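You operate a simulated robot arm through the tools that you are given. There is no shell and no other tool.

The job below is to be done with a simulated robot arm. You get a single attempt, and the scene is never put back.

JOB
Trim the moisture meter to 10 % on the grey block.
Fine: Meter on, block in the well, arm over it, press test. Swing the arm clear and put the block back. Set down upright: grey block.

It is judged by the outcome, as a careful person would: the job done as asked, and still so three seconds after it is handed in. It fails if anything else is knocked over, pushed out of place, dropped, spilled or broken.

ROBOT AND FRAMES
A 7-joint arm with a two-finger parallel gripper, fixed in place. Base frame: the origin is at the foot of the arm, x ahead of it, y to its left, z up; the work surface is at about z = 0.75. Readings come in m, degrees, newtons and seconds.
With the tool pointing down near the work surface it reaches from about 0.3 to 0.68 m from the base axis. Its first joint turns from -66.0 to 66.0 degrees. Payload 1.57 kg.
The tool frame sits at the grasp point between the pads (the TCP): z along the fingers, y along the line on which they close. The tips reach 0.03 m beyond it. The gripper opens to 0.11 m. The fingers are 0.024 m wide and 0.012 m thick; the gripper's body (0.048 by 0.112 m) begins 0.078 m behind the TCP.
Orientation is told as [roll, pitch, yaw] about the base's x, y, z axes, in that order, counted from this pose: with the fingers straight down and closing along the base's y, the tool's x points along the base's -x, its y along +y and its z along -z.

CONTROLS
- The arm moves only by the tool arm_command. Its argument "targets" is a list that holds one entry, the list of rows, each a list of 7 numbers: the shift along the base's x, y, z in units of 40 mm (1.0 is 40 mm), then the turn, a rotation vector about the base's x, y, z in units of 4 degrees (1.0 is 4 degrees), then the opening, from 0 (shut) to 1 (fully open). In form: [[[x, y, z, rx, ry, rz, gripper], ...]]. A call has 1 to 20 rows; each row shifts and turns the commanded pose from where the row before left it. A call with a number of a shift or a turn outside -1 to 1 is refused whole. A row lasts 0.2 s, in which the tool goes at most 0.05 m and 8.6 degrees; a call with a longer step from one row to the next is refused whole, and so is a gripper value outside its range. Where a pose cannot be reached the arm comes as near as it can. A force on the tool above 90 N (or 10 N above the force at the start of the call, whichever is more), or a blocked arm, ends the call early, and 0.2 s more pass. The fingers move at their own pace (about 0.108 m/s each) and stop on an object; they squeeze with about 37 N. The grip force told is the motor's: it shows also when the fingers shut on nothing. Time passes only in rows, and 0.2 s behind the last, so rows that do not move let the fingers close. It gives the time, the measured TCP pose, the force on the tool (base axes), the opening and the grip force at its end, in the units of the frame above (readings bear some noise), with the torque about the TCP (base axes, N m) and any sound that the robot's microphone picked up, and new pictures: "views" is both (left out), scene, wrist or none.
- Cameras (640 x 400 px; columns grow to the right, rows downward): "scene" is fixed at [0.1789, -0.3998, 1.4129]; the picture's right is [0.67, -0.75, 0.00], its down [-0.37, -0.33, -0.87] and it looks along [0.65, 0.58, -0.49] (base axes); focal length 322 px, centre (320, 200). "wrist" rides on the gripper at [0.07, 0.016, -0.141] in the tool frame; the picture's right is [-0.23, 0.97, 0.00], its down [-0.86, -0.20, -0.48] and it looks along [-0.47, -0.11, 0.88] (tool axes); focal length 222 px, centre (320, 200). There is no depth. A picture from a camera that has moved, and an enlarged one, comes with that camera's place and axes in the base frame and with its lens.
- zoom(camera, box): a new picture of the part [left, top, right, bottom] of that camera's present view, enlarged. No time passes.
- finish_job(): hands the job in; it is judged then, once.

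Nothing tells you positions but the pictures and the camera data. Unless the task says otherwise, let go and move clear before handing in.

The tools are called after "Emit:" as a command line: name --argument value ..., lists and objects as JSON in quotes. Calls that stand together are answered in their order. arm_command: Moves the arm, as the interface text tells. Its arguments: {"type":"object","properties":{"targets":{"type":"array"},"views":{"type":"string","enum":["both","scene","wrist","none"]}},"required":["targets"]} The other tools are called the same way: zoom (camera, box) takes an enlarged picture of a part of a camera's view; finish_job () hands the job in.

At the start:

```text
t: 0.0
ee_pos: [0.398, 0.0868, 1.2682]
ee_rot: [0.0, 0.2, 0.0]
ft_force: [-0.1, -0.3, -0.3]
ft_torque: [0.0, -0.01, -0.01]
gripper_width: 0.1101
grip_force: 0.1
```

scene: 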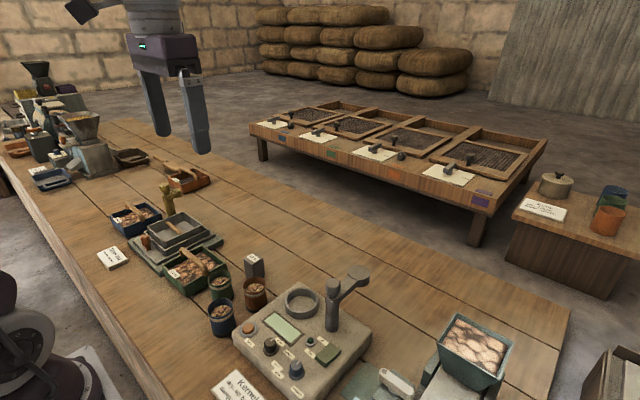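
wrist: 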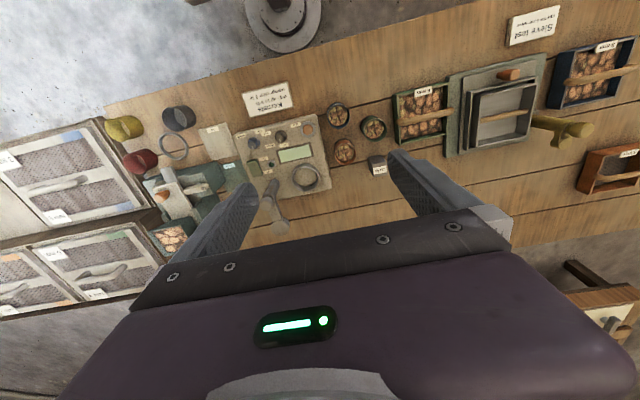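

I see a workbench with a moisture meter (grey box with a display, knobs, a ring-shaped well and a post with an arm) and a small grey block just behind it on the left. First I'll look closer.

Emit:
zoom --camera "scene" --box '[200, 240, 400, 400]'

Emit:
zoom --camera "wrist" --box '[220, 70, 420, 250]'

```text
2.50 times, centred on (300, 320) of scene
camera zoom: at [0.1789, -0.3998, 1.4129], right [0.67, -0.75, 0.0], down [-0.37, -0.33, -0.87], along [0.65, 0.58, -0.49], focal length 806 px, centre (370, -100)
```

zoom: 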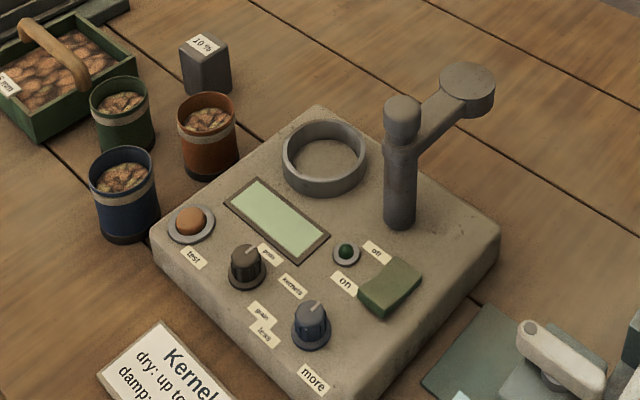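

```text
2.22 times, centred on (320, 160) of wrist
camera zoom: at [0.326, 0.1036, 1.4089], right [0.23, 0.97, 0.0], down [0.86, -0.2, 0.48], along [0.47, -0.11, -0.88], focal length 494 px, centre (320, 289)
```

zoom: 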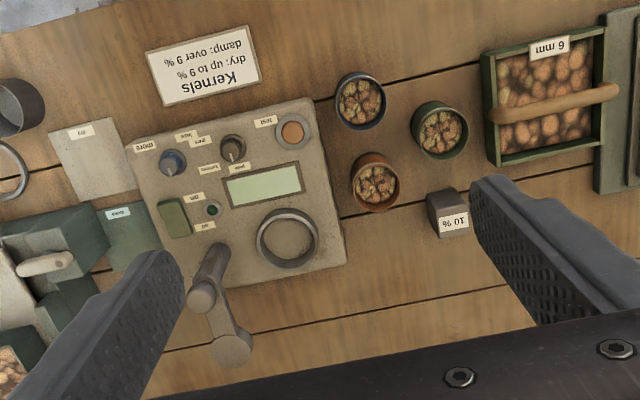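

The meter has an on/off rocker, a test button, two knobs, and a display. I'll zoom in further to read the labels before moving.

Emit:
zoom --camera "scene" --box '[240, 305, 350, 385]'

Emit:
zoom --camera "wrist" --box '[235, 105, 335, 170]'

Emit:
zoom --camera "scene" --box '[200, 360, 280, 400]'

Emit:
zoom --camera "scene" --box '[350, 280, 520, 400]'

Emit:
zoom --camera "scene" --box '[280, 250, 380, 340]'

```text
5.00 times, centred on (295, 345) of scene
camera zoom: at [0.1789, -0.3998, 1.4129], right [0.67, -0.75, 0.0], down [-0.37, -0.33, -0.87], along [0.65, 0.58, -0.49], focal length 1613 px, centre (445, -525)
```

zoom: 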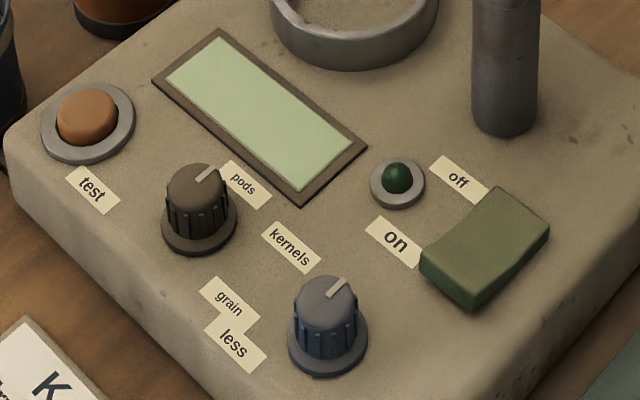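

```text
6.15 times, centred on (285, 138) of wrist
camera zoom: at [0.326, 0.1036, 1.4089], right [0.23, 0.97, 0.0], down [0.86, -0.2, 0.48], along [0.47, -0.11, -0.88], focal length 1367 px, centre (535, 585)
```

zoom: 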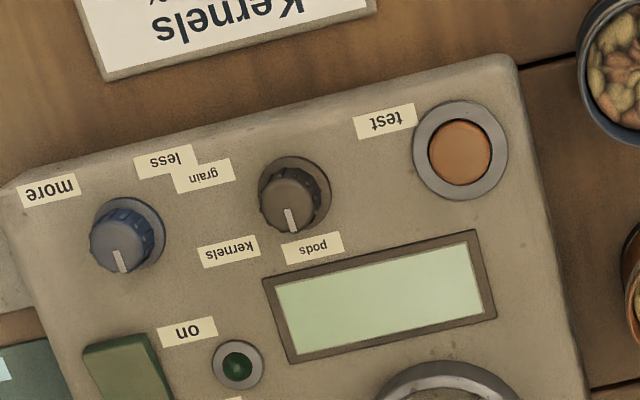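

```text
8.00 times, centred on (240, 380) of scene
camera zoom: at [0.1789, -0.3998, 1.4129], right [0.67, -0.75, 0.0], down [-0.37, -0.33, -0.87], along [0.65, 0.58, -0.49], focal length 2580 px, centre (960, -1240)
```

zoom: 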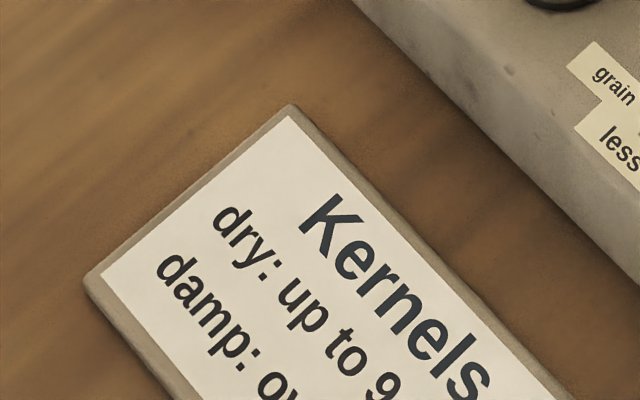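

```text
3.33 times, centred on (435, 340) of scene
camera zoom: at [0.1789, -0.3998, 1.4129], right [0.67, -0.75, 0.0], down [-0.37, -0.33, -0.87], along [0.65, 0.58, -0.49], focal length 1075 px, centre (-63, -267)
```

zoom: 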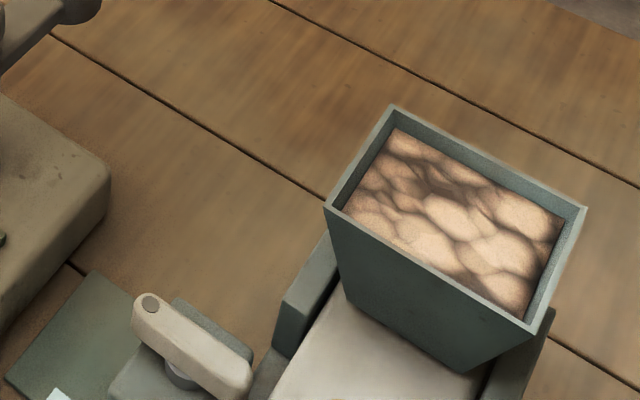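

```text
4.44 times, centred on (330, 295) of scene
camera zoom: at [0.1789, -0.3998, 1.4129], right [0.67, -0.75, 0.0], down [-0.37, -0.33, -0.87], along [0.65, 0.58, -0.49], focal length 1434 px, centre (276, -222)
```

zoom: 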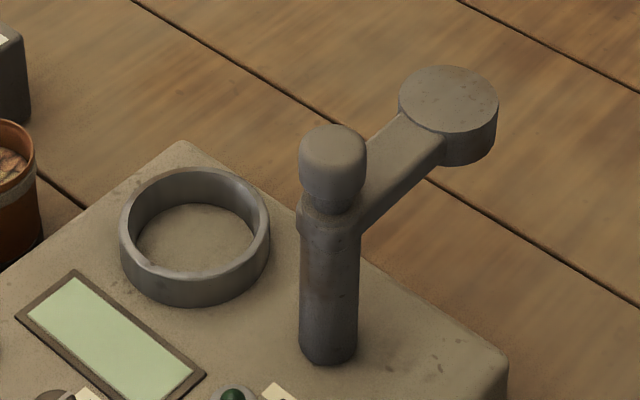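

The meter is off (blank display) and its selector points to "pods". The arm pad is swung away, pointing to +x, from a post near (0.56,-0.09), and the well is near (0.57,0.01). I'll move the wrist camera closer to measure positions.

Emit:
arm_command --targets '[[[0, -0.36, -0.9, 0, 0, 0, 1], [0, -0.36, -0.9, 0, 0, 0, 1], [0, -0.36, -0.9, 0, 0, 0, 1], [0, -0.36, -0.9, 0, 0, 0, 1], [0, -0.36, -0.9, 0, 0, 0, 1], [0, -0.36, -0.9, 0, 0, 0, 1], [0, 0, 0, 0, 0, 0, 1]]]'

```text
t: 1.6
ee_pos: [0.3945, 0.002, 1.0506]
ee_rot: [-0.1, 0.0, 0.0]
ft_force: [-0.5, 0.0, 0.2]
ft_torque: [0.0, -0.01, -0.02]
gripper_width: 0.1099
grip_force: 0.2
camera wrist: at [0.3236, 0.0184, 1.1929], right [0.23, 0.97, 0.0], down [0.86, -0.2, 0.48], along [0.47, -0.11, -0.88], focal length 222 px, centre (320, 200)
```

scene: 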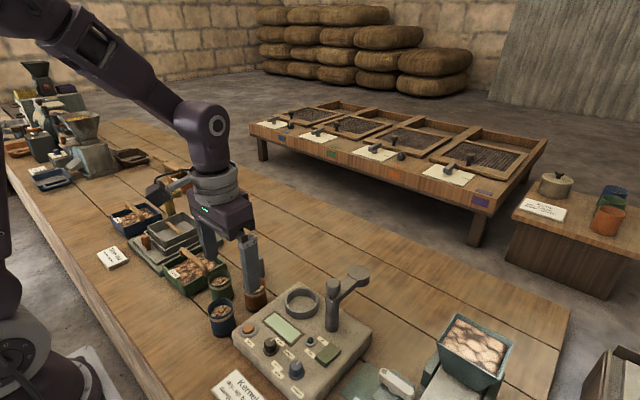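
wrist: 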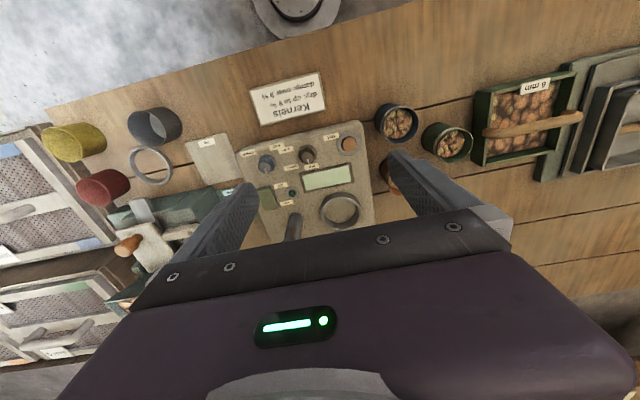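

The meter is in view between the fingers. I'll zoom for measuring.

Emit:
zoom --camera "wrist" --box '[230, 120, 390, 220]'

Emit:
zoom --camera "scene" --box '[225, 260, 385, 400]'

```text
4.00 times, centred on (310, 170) of wrist
camera zoom: at [0.3236, 0.0184, 1.1929], right [0.23, 0.97, 0.0], down [0.86, -0.2, 0.48], along [0.47, -0.11, -0.88], focal length 888 px, centre (360, 320)
```

zoom: 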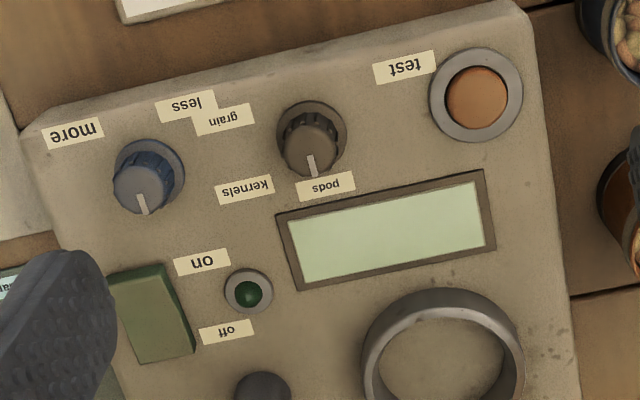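

```text
2.86 times, centred on (305, 330) of scene
camera zoom: at [0.1789, -0.3998, 1.4129], right [0.67, -0.75, 0.0], down [-0.37, -0.33, -0.87], along [0.65, 0.58, -0.49], focal length 922 px, centre (363, -171)
```

zoom: 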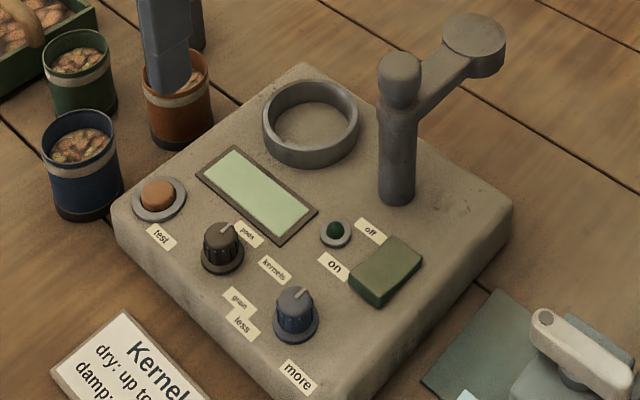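

Estimates: test button ≈(0.434,0.044,0.812), trim knob ≈(0.435,-0.106, top 0.83), rocker "on" end ≈(0.484,-0.126), well ≈(0.56,0.005), and the meter is nearly aligned with the base axes. I'll close the fingers and hover above the "on" end of the rocker.

Emit:
arm_command --targets '[[[0.457, -0.64, -0.8, 0, 0, 0, 0], [0.457, -0.64, -0.8, 0, 0, 0, 0], [0.457, -0.64, -0.8, 0, 0, 0, 0], [0.457, -0.64, -0.8, 0, 0, 0, 0], [0.457, -0.64, -0.8, 0, 0, 0, 0], [0, 0, 0, 0, 0, 0, 0], [0, 0, 0, 0, 0, 0, 0]]]'

```text
t: 3.2
ee_pos: [0.4884, -0.1274, 0.8913]
ee_rot: [0.1, -0.1, 0.0]
ft_force: [0.1, 0.4, -0.6]
ft_torque: [-0.01, 0.04, 0.0]
gripper_width: 0.0001
grip_force: 21.4
camera wrist: at [0.4173, -0.1111, 1.0325], right [0.23, 0.97, 0.0], down [0.85, -0.2, 0.48], along [0.47, -0.11, -0.88], focal length 222 px, centre (320, 200)
```

scene: 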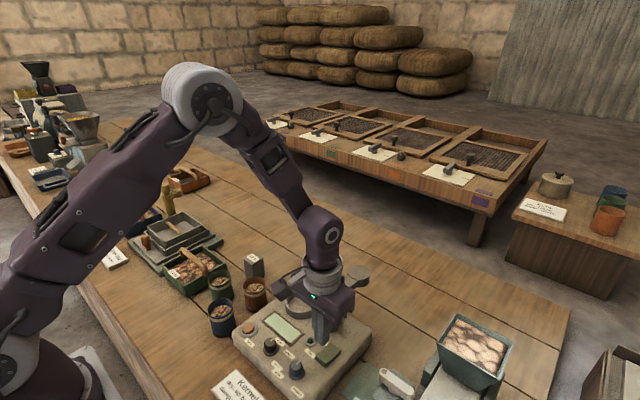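
wrist: 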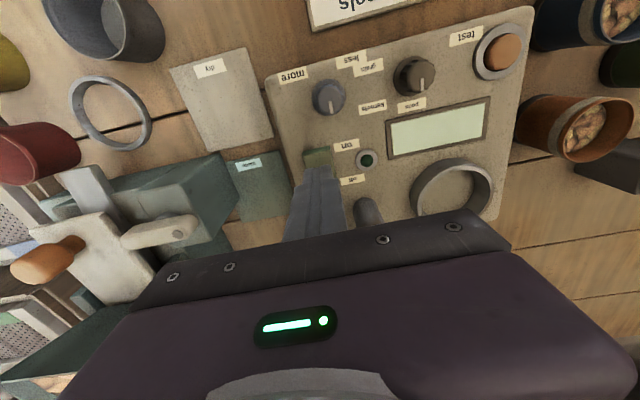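

Emit:
zoom --camera "scene" --box '[270, 290, 390, 380]'

Emit:
zoom --camera "wrist" --box '[260, 100, 400, 240]'

```text
4.44 times, centred on (330, 335) of scene
camera zoom: at [0.1789, -0.3998, 1.4129], right [0.67, -0.75, 0.0], down [-0.37, -0.33, -0.87], along [0.65, 0.58, -0.49], focal length 1434 px, centre (276, -400)
```

zoom: 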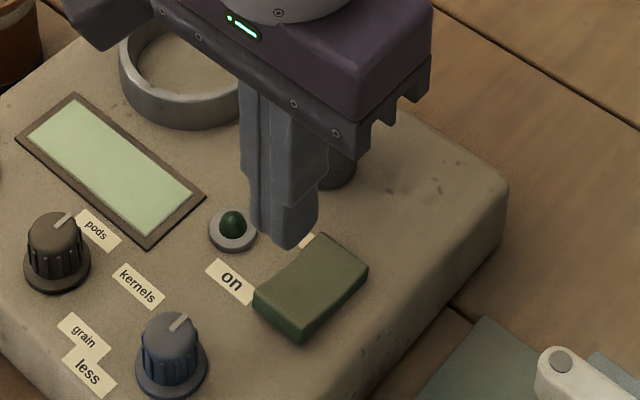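

```text
2.86 times, centred on (330, 170) of wrist
camera zoom: at [0.4173, -0.1111, 1.0325], right [0.23, 0.97, 0.0], down [0.85, -0.2, 0.48], along [0.47, -0.11, -0.88], focal length 635 px, centre (291, 286)
```

zoom: 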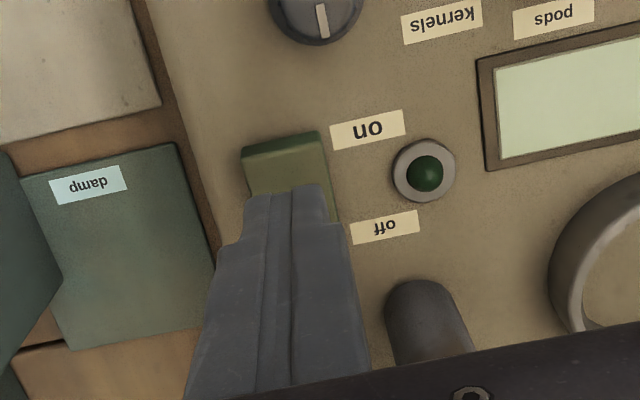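

The fingertips are behind the rocker's near end, so I'll shift about 5 mm toward the base and come down gently on the "on" end.

Emit:
arm_command --targets '[[[-0.12, 0, -0.3, 0, 0, 0, 0], [0, 0, -0.4, 0, 0, 0, 0], [0, 0, -0.1, 0, 0, 0, 0], [0, 0, -0.1, 0, 0, 0, 0], [0, 0, 0, 0, 0, 0, 0]]]'

Emit:
zoom --camera "scene" --box '[270, 290, 390, 380]'

```text
t: 4.4
ee_pos: [0.4841, -0.1269, 0.8558]
ee_rot: [0.0, 0.0, 0.0]
ft_force: [-0.2, 0.1, -0.5]
ft_torque: [-0.04, 0.0, 0.0]
gripper_width: 0.0
grip_force: 21.0
camera wrist: at [0.4126, -0.1103, 0.9965], right [0.23, 0.97, 0.0], down [0.85, -0.2, 0.48], along [0.47, -0.11, -0.88], focal length 222 px, centre (320, 200)
```

scene: 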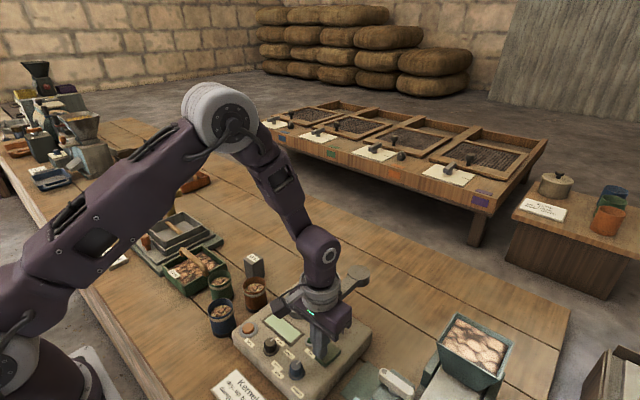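
wrist: 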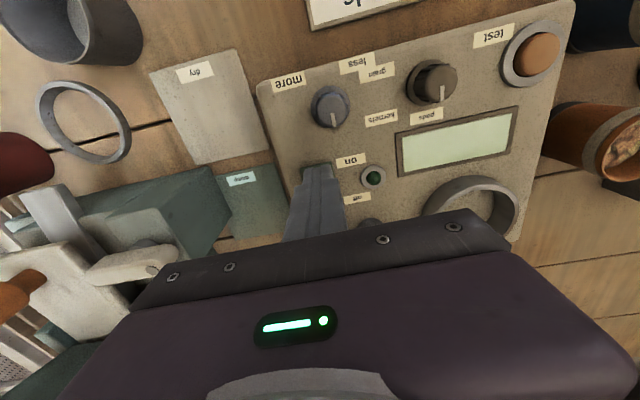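

```text
4.44 times, centred on (330, 335) of scene
camera zoom: at [0.1789, -0.3998, 1.4129], right [0.67, -0.75, 0.0], down [-0.37, -0.33, -0.87], along [0.65, 0.58, -0.49], focal length 1434 px, centre (276, -400)
```

zoom: 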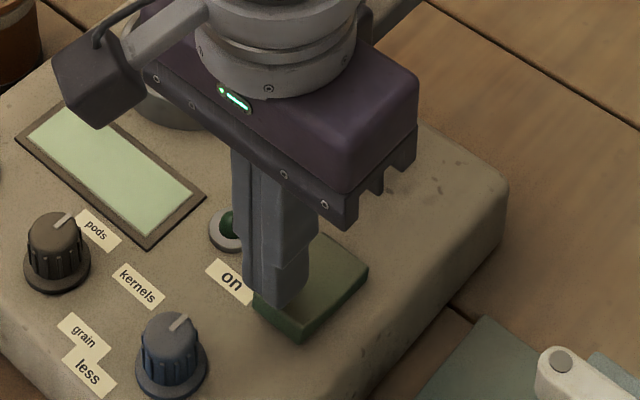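

Not touching yet; I'll keep going down in small steps.

Emit:
arm_command --targets '[[[0, 0, -0.08, 0, 0, 0, 0], [0, 0, -0.08, 0, 0, 0, 0], [0, 0, 0, 0, 0, 0, 0]]]' --views "wrist"

```text
t: 5.2
ee_pos: [0.4833, -0.1266, 0.8493]
ee_rot: [0.0, 0.0, 0.0]
ft_force: [0.2, 0.5, -0.9]
ft_torque: [-0.01, -0.03, -0.01]
gripper_width: 0.0
grip_force: 21.3
camera wrist: at [0.4129, -0.1106, 0.9902], right [0.23, 0.97, 0.0], down [0.86, -0.2, 0.48], along [0.47, -0.11, -0.88], focal length 222 px, centre (320, 200)
```

wrist: 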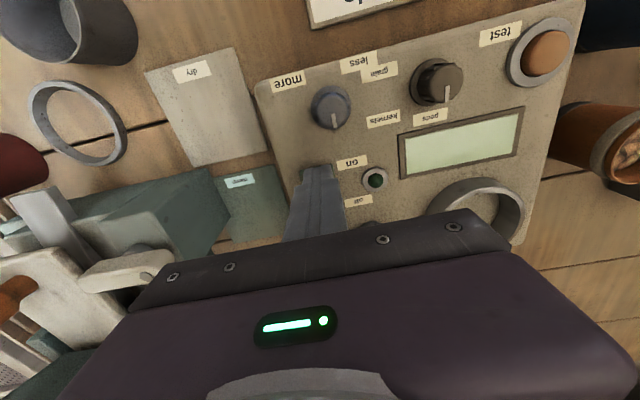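

Emit:
arm_command --targets '[[[0, 0, -0.08, 0, 0, 0, 0], [0, 0, -0.08, 0, 0, 0, 0], [0, 0, 0, 0, 0, 0, 0]]]' --views "wrist"

Emit:
zoom --camera "scene" --box '[270, 290, 390, 380]'

```text
t: 6.0
ee_pos: [0.4853, -0.1274, 0.842]
ee_rot: [0.0, 0.0, 0.0]
ft_force: [-1.8, -0.1, 1.1]
ft_torque: [-0.01, 0.01, -0.02]
gripper_width: 0.0
grip_force: 21.6
camera wrist: at [0.4131, -0.1109, 0.9841], right [0.23, 0.97, 0.0], down [0.85, -0.2, 0.48], along [0.47, -0.11, -0.88], focal length 222 px, centre (320, 200)
```

wrist: 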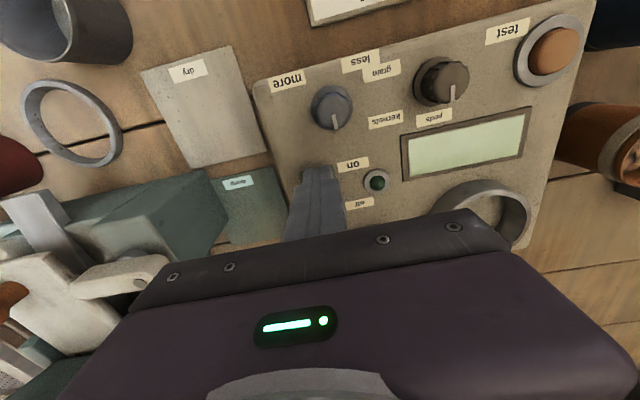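

```text
4.44 times, centred on (330, 335) of scene
camera zoom: at [0.1788, -0.3998, 1.4129], right [0.67, -0.75, 0.0], down [-0.37, -0.33, -0.87], along [0.65, 0.58, -0.49], focal length 1434 px, centre (276, -400)
```

zoom: 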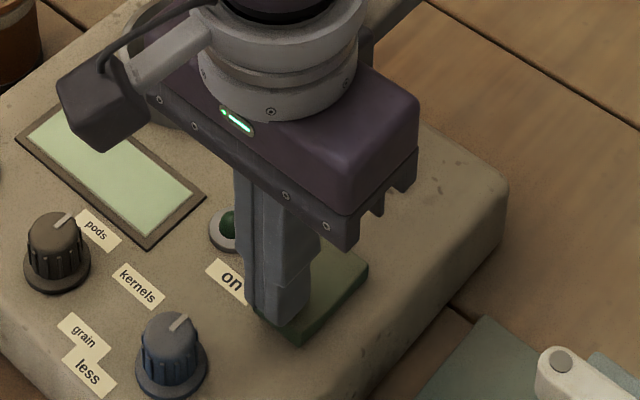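

Contact is just starting (force has shifted slightly), so I'll press a bit further.

Emit:
arm_command --targets '[[[0, 0, -0.08, 0, 0, 0, 0], [0, 0, -0.08, 0, 0, 0, 0], [0, 0, 0, 0, 0, 0, 0]]]' --views "wrist"

Emit:
zoom --camera "scene" --box '[270, 290, 390, 380]'

```text
t: 6.7
ee_pos: [0.4831, -0.127, 0.8412]
ee_rot: [-0.2, -0.1, 0.0]
ft_force: [-9.9, 4.7, 27.4]
ft_torque: [0.15, -0.02, 0.11]
gripper_width: 0.0
grip_force: 21.4
stopped in row 3: the force on the tool passed its limit at 97 N (the readings are from after the stop); the commanded pose is now the measured one
camera wrist: at [0.4127, -0.1107, 0.9814], right [0.23, 0.97, 0.0], down [0.85, -0.2, 0.48], along [0.47, -0.11, -0.88], focal length 222 px, centre (320, 200)
```

wrist: 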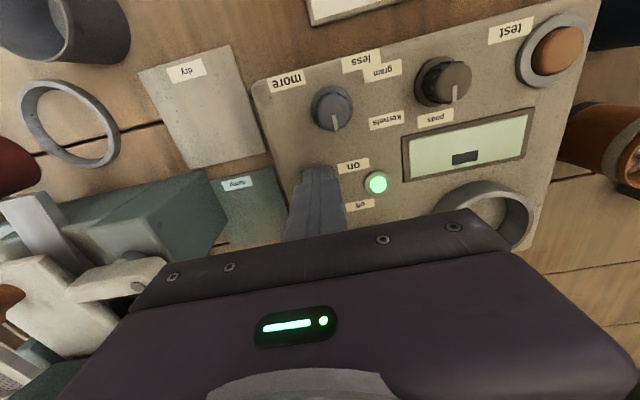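

```text
4.44 times, centred on (330, 335) of scene
camera zoom: at [0.1782, -0.3995, 1.413], right [0.67, -0.75, 0.0], down [-0.37, -0.33, -0.87], along [0.65, 0.58, -0.49], focal length 1434 px, centre (276, -400)
```

zoom: 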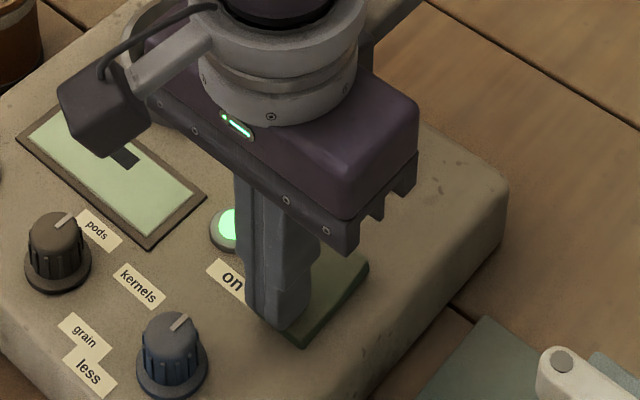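

The meter is on, with its lamp green. I'll lift off, open the gripper and go look at the grey block.

Emit:
arm_command --targets '[[[0, 0, 0.5, 0, 0, 0, 0], [0, 0, 1, 0, 0, 0, 0], [0, 0, 1, 0, 0, 0, 0], [0, 0, 1, 0, 0, 0, 0], [0, 0, 1, 0, 0, 0, 0], [0, 0.9, 0.3, 0, 0, 0, 1], [0, 1, 0, 0, 0, 0, 1], [0, 1, 0, 0, 0, 0, 1], [0, 1, 0, 0, 0, 0, 1], [0, 1, 0, 0, 0, 0, 1], [0, 1, 0, 0, 0, 0, 1], [0, 1, 0, 0, 0, 0, 1], [0, 1, 0, 0, 0, 0, 1], [0, 1, 0, 0, 0, 0, 1], [0, 0, 0, 0, 0, 0, 1]]]'

Emit:
zoom --camera "scene" --box '[200, 230, 390, 380]'

Emit:
zoom --camera "wrist" --box '[240, 120, 400, 240]'

```text
t: 9.9
ee_pos: [0.4857, 0.2291, 1.0333]
ee_rot: [-0.1, -0.3, -0.1]
ft_force: [-0.1, 0.1, 0.3]
ft_torque: [-0.01, 0.05, -0.01]
gripper_width: 0.1101
grip_force: 0.1
camera wrist: at [0.4141, 0.2457, 1.1732], right [0.23, 0.97, 0.0], down [0.85, -0.2, 0.48], along [0.47, -0.11, -0.88], focal length 222 px, centre (320, 200)
```

scene: 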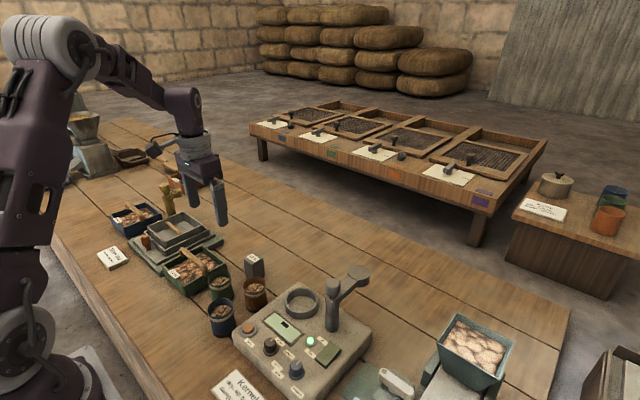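
wrist: 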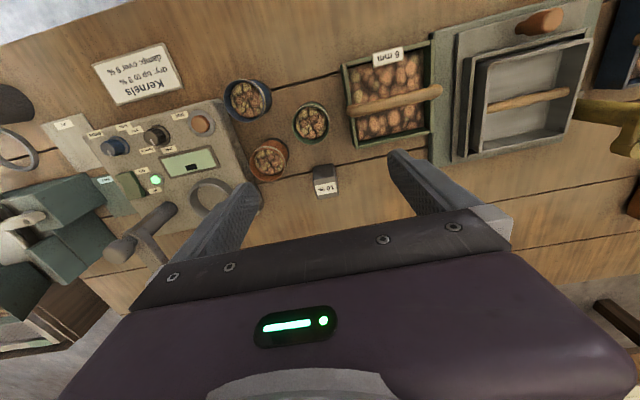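

```text
2.67 times, centred on (295, 305) of scene
camera zoom: at [0.1789, -0.3997, 1.4129], right [0.67, -0.75, 0.0], down [-0.37, -0.33, -0.87], along [0.65, 0.58, -0.49], focal length 860 px, centre (387, -80)
```

zoom: 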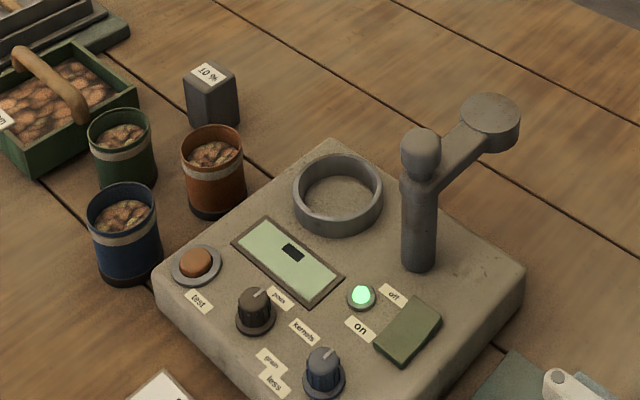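

```text
3.33 times, centred on (320, 180) of wrist
camera zoom: at [0.4141, 0.2457, 1.1732], right [0.23, 0.97, 0.0], down [0.85, -0.2, 0.48], along [0.47, -0.11, -0.88], focal length 740 px, centre (320, 267)
```

zoom: 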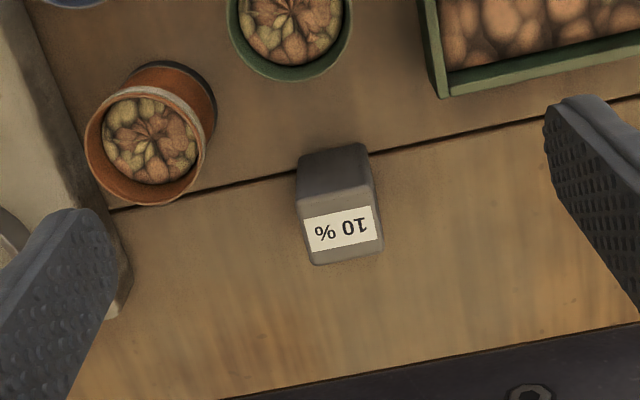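

The block is about 4×4×6.5 cm, centred at ≈(0.585,0.217) with its top at z≈0.81, and turned about −2°. I'll hover above it with the fingers half open and check the alignment.

Emit:
arm_command --targets '[[[0.5, -0.06, -0.6, 0, 0, -0.1, 0.65], [0.5, -0.06, -0.6, 0, 0, -0.1, 0.65], [0.5, -0.06, -0.6, 0, 0, -0.1, 0.65], [0.5, -0.06, -0.6, 0, 0, -0.1, 0.65], [0.5, -0.06, -0.6, 0, 0, -0.1, 0.65], [0, 0, 0, 0, 0, 0, 0.65]]]'

Emit:
zoom --camera "wrist" --box '[240, 120, 400, 240]'

Emit:
zoom --camera "scene" --box '[200, 200, 320, 300]'

```text
t: 11.3
ee_pos: [0.5839, 0.2151, 0.9117]
ee_rot: [-0.1, -0.2, -2.0]
ft_force: [-0.6, 0.6, 0.5]
ft_torque: [-0.01, 0.0, -0.01]
gripper_width: 0.0716
grip_force: 0.1
camera wrist: at [0.5133, 0.2343, 1.0521], right [0.26, 0.97, 0.0], down [0.85, -0.23, 0.48], along [0.46, -0.13, -0.88], focal length 222 px, centre (320, 200)
```

scene: 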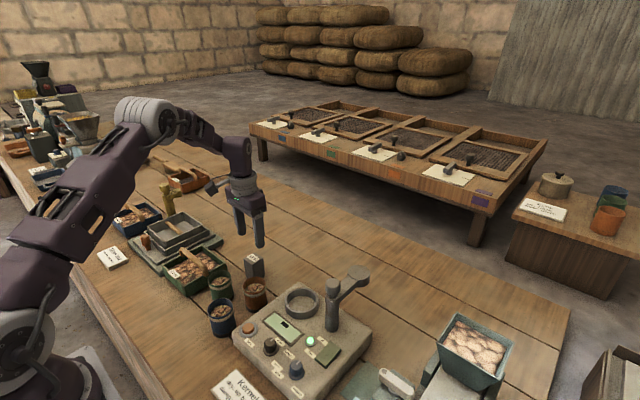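
wrist: 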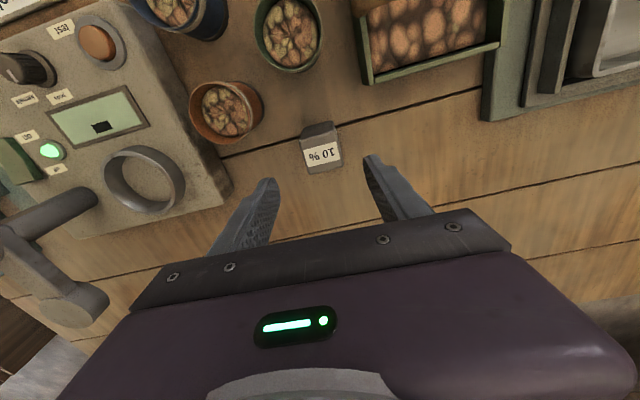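

```text
3.33 times, centred on (320, 180) of wrist
camera zoom: at [0.5133, 0.2343, 1.0521], right [0.26, 0.97, 0.0], down [0.85, -0.23, 0.48], along [0.46, -0.13, -0.88], focal length 740 px, centre (320, 267)
```

zoom: 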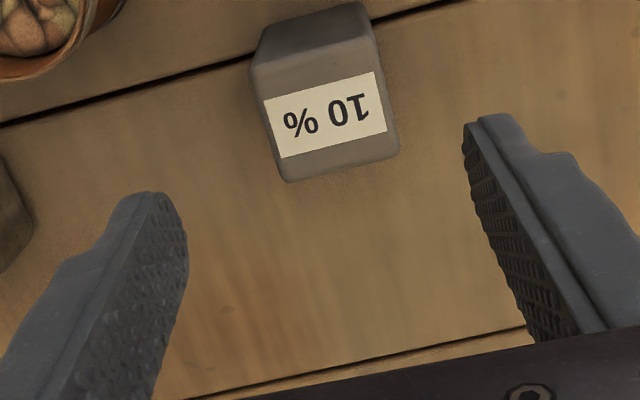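

```text
4.00 times, centred on (260, 250) of scene
camera zoom: at [0.1789, -0.3998, 1.4129], right [0.67, -0.75, 0.0], down [-0.37, -0.33, -0.87], along [0.65, 0.58, -0.49], focal length 1290 px, centre (560, 0)
```

zoom: 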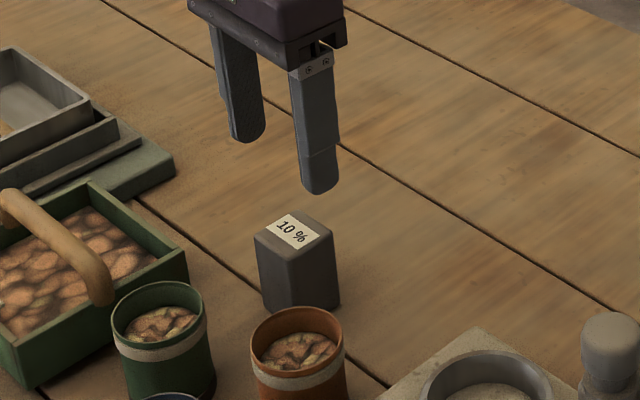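

The block centre is confirmed at ≈(0.583,0.218). I'll make a small y correction, descend to TCP z≈0.809 and close.

Emit:
arm_command --targets '[[[0, 0.07, -0.8, 0, 0, 0, 0.65], [0, 0, -0.8, 0, 0, 0, 0.65], [0, 0, -0.7, 0, 0, 0, 0.65], [0, 0, -0.27, 0, 0, 0, 0.65], [0, 0, 0, 0, 0, 0, 0.65]]]'

Emit:
zoom --camera "scene" --box '[200, 200, 320, 300]'

Emit:
zoom --camera "wrist" --box '[240, 120, 400, 240]'

```text
t: 12.5
ee_pos: [0.5839, 0.2182, 0.8085]
ee_rot: [-0.1, -0.3, -2.0]
ft_force: [-0.2, 0.4, -0.3]
ft_torque: [0.01, 0.02, 0.02]
gripper_width: 0.0718
grip_force: 0.0
camera wrist: at [0.5129, 0.2372, 0.9483], right [0.26, 0.97, 0.0], down [0.85, -0.23, 0.48], along [0.46, -0.13, -0.88], focal length 222 px, centre (320, 200)
```

scene: 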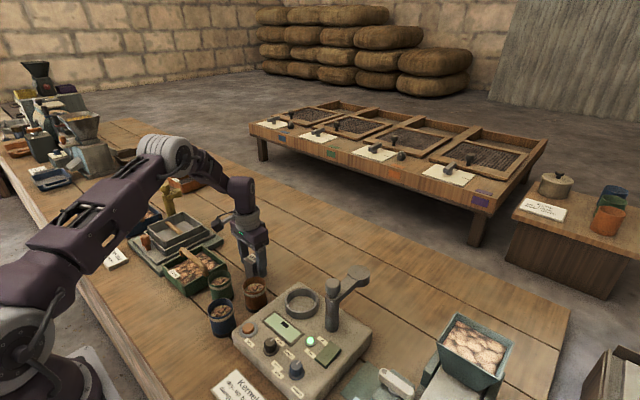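
wrist: 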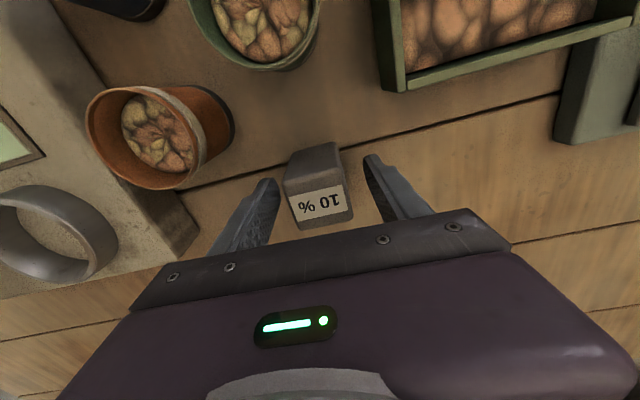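

```text
4.00 times, centred on (260, 250) of scene
camera zoom: at [0.1789, -0.3998, 1.4129], right [0.67, -0.75, 0.0], down [-0.37, -0.33, -0.87], along [0.65, 0.58, -0.49], focal length 1290 px, centre (560, 0)
```

zoom: 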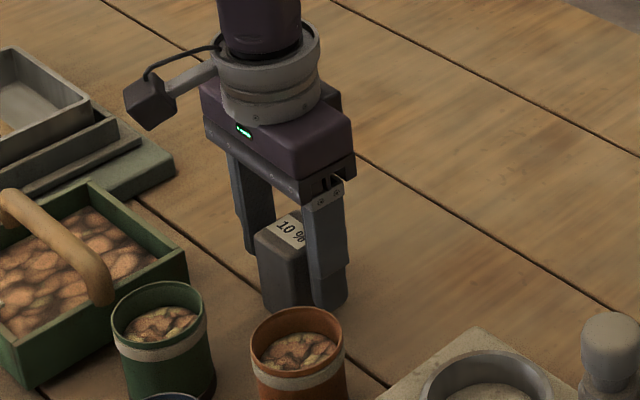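

```text
3.33 times, centred on (320, 180) of wrist
camera zoom: at [0.5129, 0.2372, 0.9483], right [0.26, 0.97, 0.0], down [0.85, -0.23, 0.48], along [0.46, -0.13, -0.88], focal length 740 px, centre (320, 267)
```

zoom: 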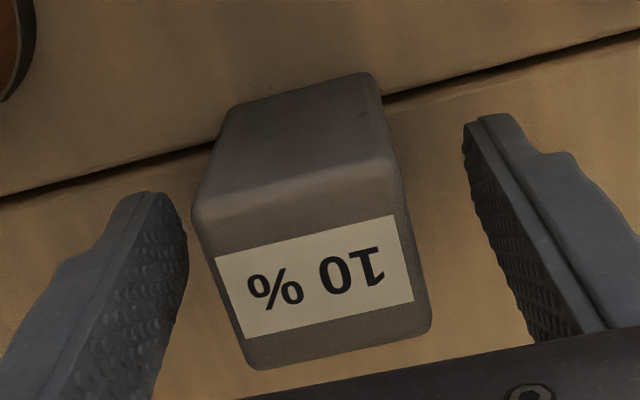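

The fingers straddle the block well; I'll nudge y by −2 mm and close.

Emit:
arm_command --targets '[[[0, -0.05, 0, 0, 0, 0, 0.65], [0, 0, 0, 0, 0, 0, 0.3], [0, 0, 0, 0, 0, 0, 0.2], [0, 0, 0, 0, 0, 0, 0.2], [0, 0, 0, 0, 0, 0, 0.2]]]' --views "wrist"

```text
t: 13.7
ee_pos: [0.5844, 0.2168, 0.809]
ee_rot: [-0.3, -0.2, -1.9]
ft_force: [-0.2, -0.1, 1.8]
ft_torque: [0.1, -0.02, 0.02]
gripper_width: 0.0416
grip_force: 36.9
camera wrist: at [0.5136, 0.2356, 0.9491], right [0.26, 0.97, 0.0], down [0.85, -0.23, 0.48], along [0.47, -0.13, -0.88], focal length 222 px, centre (320, 200)
```

wrist: 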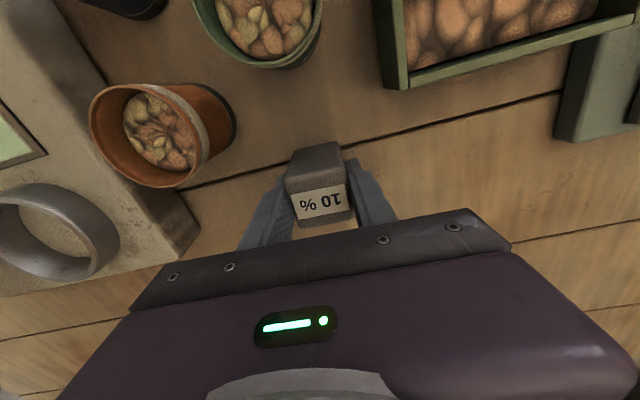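

The block is gripped (width 42 mm). I'll lift it and carry it to just short of the well, to look before lowering.

Emit:
arm_command --targets '[[[0, 0, 0.5, 0, 0, 0, 0.2], [0, 0, 0.9, 0, 0, 0, 0.2], [0, 0, 0.9, 0, 0, 0, 0.2], [0, 0, 0.7, 0, 0, 0, 0.2], [-0.1, -0.9, 0, 0, 0, 0, 0.2], [-0.1, -0.9, 0, 0, 0, 0, 0.2], [-0.1, -0.9, 0, 0, 0, 0, 0.2], [-0.1, -0.9, 0, 0, 0, 0, 0.2], [-0.1, -0.9, 0, 0, 0, 0, 0.2], [-0.1, -0.8, 0, 0, 0, 0, 0.2], [0, 0, 0, 0, 0, 0, 0.2]]]'

Emit:
zoom --camera "scene" --box '[240, 230, 390, 340]'

Emit:
zoom --camera "wrist" --box '[240, 120, 400, 240]'

```text
t: 16.1
ee_pos: [0.5611, 0.0052, 0.9284]
ee_rot: [0.0, -0.2, -2.0]
ft_force: [0.3, -0.4, -0.6]
ft_torque: [0.0, -0.01, 0.01]
gripper_width: 0.0419
grip_force: 36.5
camera wrist: at [0.4896, 0.0244, 1.069], right [0.26, 0.97, 0.0], down [0.85, -0.23, 0.48], along [0.46, -0.13, -0.88], focal length 222 px, centre (320, 200)
```

scene: 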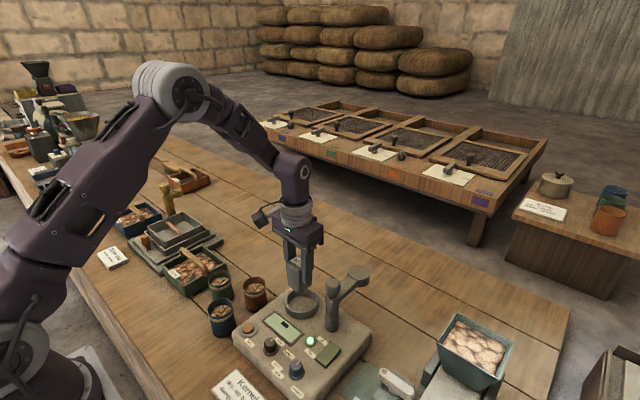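
wrist: 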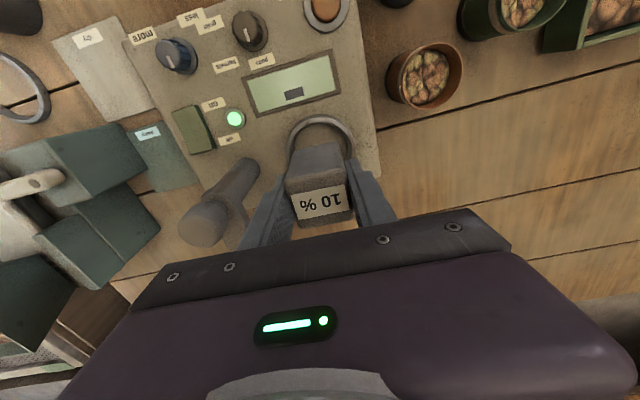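

```text
3.64 times, centred on (315, 285) of scene
camera zoom: at [0.1789, -0.3998, 1.4129], right [0.67, -0.75, 0.0], down [-0.37, -0.33, -0.87], along [0.65, 0.58, -0.49], focal length 1173 px, centre (338, -109)
```

zoom: 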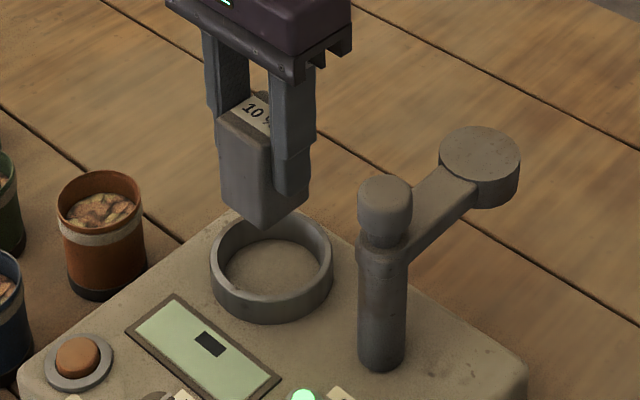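

```text
3.33 times, centred on (320, 180) of wrist
camera zoom: at [0.4896, 0.0244, 1.069], right [0.26, 0.97, 0.0], down [0.85, -0.23, 0.48], along [0.46, -0.13, -0.88], focal length 740 px, centre (320, 267)
```

zoom: 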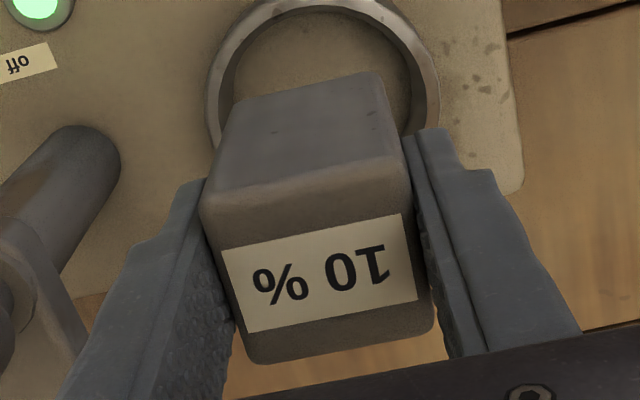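

The block hangs over the well; I'll zoom on the ring to refine the centring before lowering.

Emit:
zoom --camera "scene" --box '[280, 268, 330, 323]'

Emit:
zoom --camera "wrist" --box '[280, 105, 370, 180]'

```text
7.27 times, centred on (305, 296) of scene
camera zoom: at [0.1789, -0.3998, 1.4129], right [0.67, -0.75, 0.0], down [-0.37, -0.33, -0.87], along [0.65, 0.58, -0.49], focal length 2346 px, centre (429, -494)
```

zoom: 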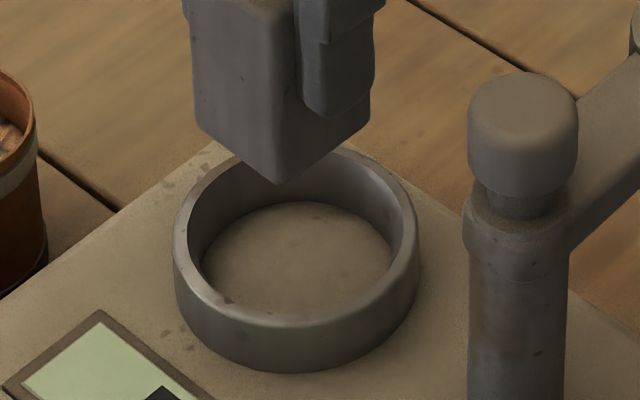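

```text
5.33 times, centred on (325, 142) of wrist
camera zoom: at [0.4896, 0.0244, 1.069], right [0.26, 0.97, 0.0], down [0.85, -0.23, 0.48], along [0.46, -0.13, -0.88], focal length 1185 px, centre (293, 507)
```

zoom: 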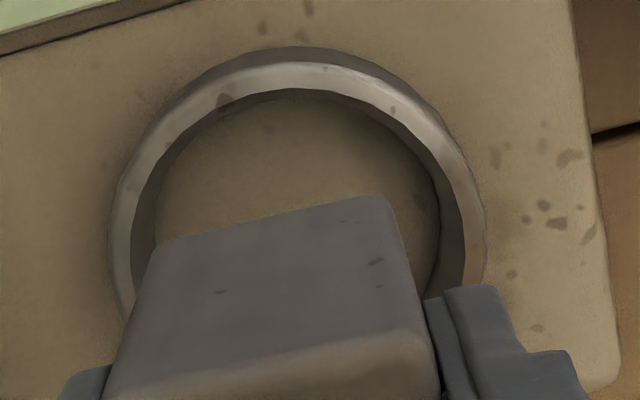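

The well centre is ≈(0.566,0.006), with ring top z≈0.821 and inner radius about 3.2 cm. I'll shift 5 mm in +x, lower the block to just above the ring, and check.

Emit:
arm_command --targets '[[[0.125, 0.01, -0.5, 0, 0, 0, 0.2], [0, 0, -0.65, 0, 0, 0, 0.2], [0, 0, 0, 0, 0, 0, 0.2]]]' --views "none"

Emit:
zoom --camera "scene" --box '[280, 268, 330, 323]'

Emit:
zoom --camera "wrist" --box '[260, 95, 390, 220]'

```text
t: 16.9
ee_pos: [0.5664, 0.0049, 0.8832]
ee_rot: [-0.1, -0.2, -2.0]
ft_force: [-0.7, -0.2, -2.7]
ft_torque: [0.02, 0.01, -0.01]
gripper_width: 0.0416
grip_force: 37.2
```

```text
7.27 times, centred on (305, 296) of scene
camera zoom: at [0.1789, -0.3998, 1.4129], right [0.67, -0.75, 0.0], down [-0.37, -0.33, -0.87], along [0.65, 0.58, -0.49], focal length 2346 px, centre (429, -494)
```

zoom: 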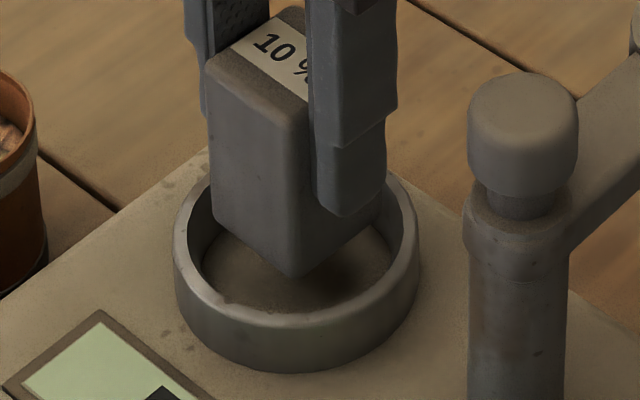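

```text
3.20 times, centred on (325, 158) of wrist
camera zoom: at [0.4948, 0.025, 1.0233], right [0.26, 0.97, 0.0], down [0.85, -0.23, 0.48], along [0.46, -0.13, -0.88], focal length 711 px, centre (304, 336)
```

zoom: 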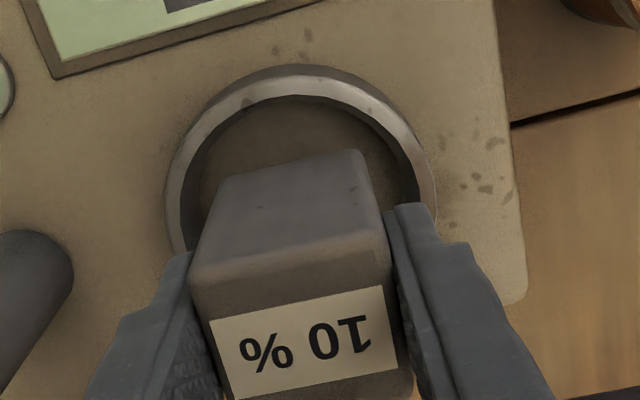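

Block and well are aligned within about 2 mm. I'll lower it carefully inside the ring, watching the force.

Emit:
arm_command --targets '[[[-0.03, 0, -0.2, 0, 0, 0, 0.2], [0, 0, -0.15, 0, 0, 0, 0.2], [0, 0, -0.05, 0, 0, 0, 0.2], [0, 0, 0, 0, 0, 0, 0.2]]]' --views "none"

Emit:
zoom --camera "scene" --box '[280, 268, 330, 323]'

Emit:
zoom --camera "wrist" --box '[260, 95, 390, 220]'

```text
t: 17.9
ee_pos: [0.5657, 0.0056, 0.867]
ee_rot: [-0.2, -0.1, -2.0]
ft_force: [0.1, -0.6, -1.1]
ft_torque: [-0.05, 0.03, 0.01]
gripper_width: 0.0416
grip_force: 37.2
```

```text
7.27 times, centred on (305, 296) of scene
camera zoom: at [0.1789, -0.3998, 1.4129], right [0.67, -0.75, 0.0], down [-0.37, -0.33, -0.87], along [0.65, 0.58, -0.49], focal length 2346 px, centre (429, -494)
```

zoom: 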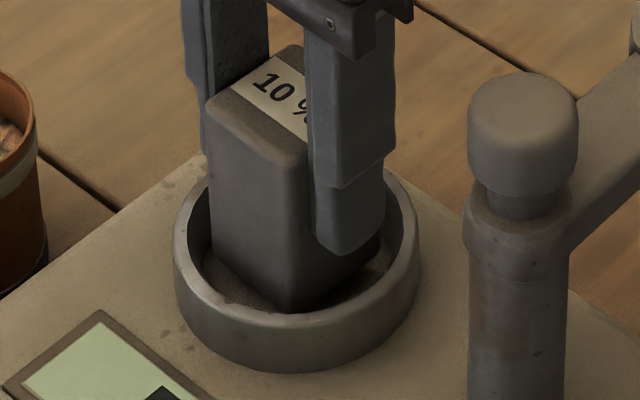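

```text
3.20 times, centred on (325, 158) of wrist
camera zoom: at [0.4938, 0.0249, 1.0072], right [0.26, 0.97, 0.0], down [0.85, -0.23, 0.48], along [0.46, -0.13, -0.88], focal length 711 px, centre (304, 336)
```

zoom: 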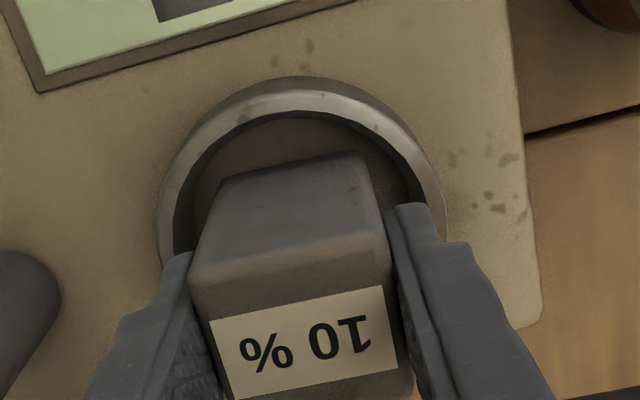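

The block is inside the ring and clear of its wall. I'll go down the last few millimetres.

Emit:
arm_command --targets '[[[0, 0, -0.06, 0, 0, 0, 0.2], [0, 0, -0.06, 0, 0, 0, 0.2], [0, 0, 0, 0, 0, 0, 0.2]]]' --views "none"

```text
t: 18.7
ee_pos: [0.564, 0.0049, 0.862]
ee_rot: [-0.2, -0.2, -1.9]
ft_force: [-0.5, 1.1, -1.4]
ft_torque: [0.01, 0.01, 0.01]
gripper_width: 0.0416
grip_force: 37.0
```

Emit:
arm_command --targets '[[[0, 0, -0.04, 0, 0, 0, 0.2], [0, 0, 0, 0, 0, 0, 0.2]]]' --views "none"

Emit:
zoom --camera "scene" --box '[280, 268, 330, 323]'

```text
t: 19.3
ee_pos: [0.5643, 0.006, 0.8613]
ee_rot: [-0.1, -0.1, -2.0]
ft_force: [0.1, -0.5, -1.4]
ft_torque: [0.01, -0.02, 0.02]
gripper_width: 0.0417
grip_force: 37.3
```

```text
7.27 times, centred on (305, 296) of scene
camera zoom: at [0.1789, -0.3998, 1.4129], right [0.67, -0.75, 0.0], down [-0.37, -0.33, -0.87], along [0.65, 0.58, -0.49], focal length 2346 px, centre (429, -494)
```

zoom: 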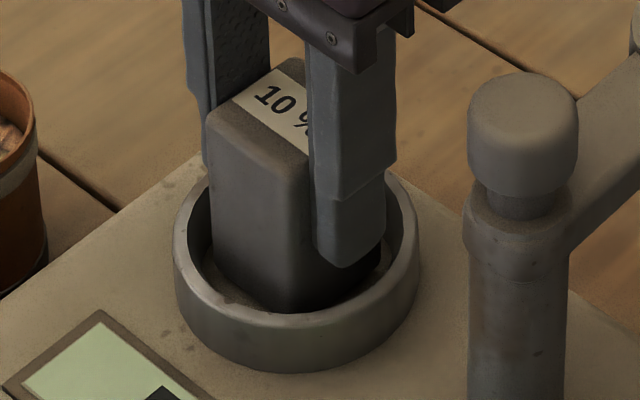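

Emit:
arm_command --targets '[[[0, 0, -0.04, 0, 0, 0, 0.2], [0, 0, 0, 0, 0, 0, 0.2]]]' --views "none"

```text
t: 19.9
ee_pos: [0.5657, 0.0051, 0.8586]
ee_rot: [-0.1, -0.2, -2.0]
ft_force: [-0.6, -0.7, -0.3]
ft_torque: [0.0, -0.01, 0.03]
gripper_width: 0.0416
grip_force: 36.5
```

Emit:
arm_command --targets '[[[0, 0, -0.04, 0, 0, 0, 0.2], [0, 0, 0, 0, 0, 0, 0.2]]]' --views "none"

Emit:
zoom --camera "scene" --box '[280, 268, 330, 323]'

```text
t: 20.5
ee_pos: [0.566, 0.0062, 0.8583]
ee_rot: [-0.2, -0.3, -2.1]
ft_force: [-6.1, -0.4, 21.6]
ft_torque: [0.18, 0.37, 0.04]
gripper_width: 0.0414
grip_force: 36.4
```

```text
7.27 times, centred on (305, 296) of scene
camera zoom: at [0.1783, -0.3998, 1.4129], right [0.67, -0.75, 0.0], down [-0.37, -0.33, -0.87], along [0.65, 0.58, -0.49], focal length 2346 px, centre (429, -494)
```

zoom: 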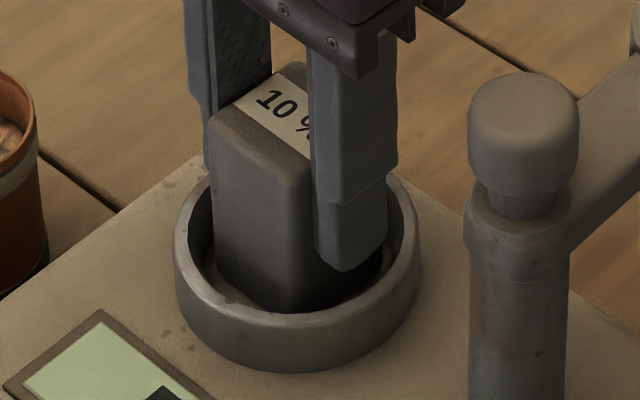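

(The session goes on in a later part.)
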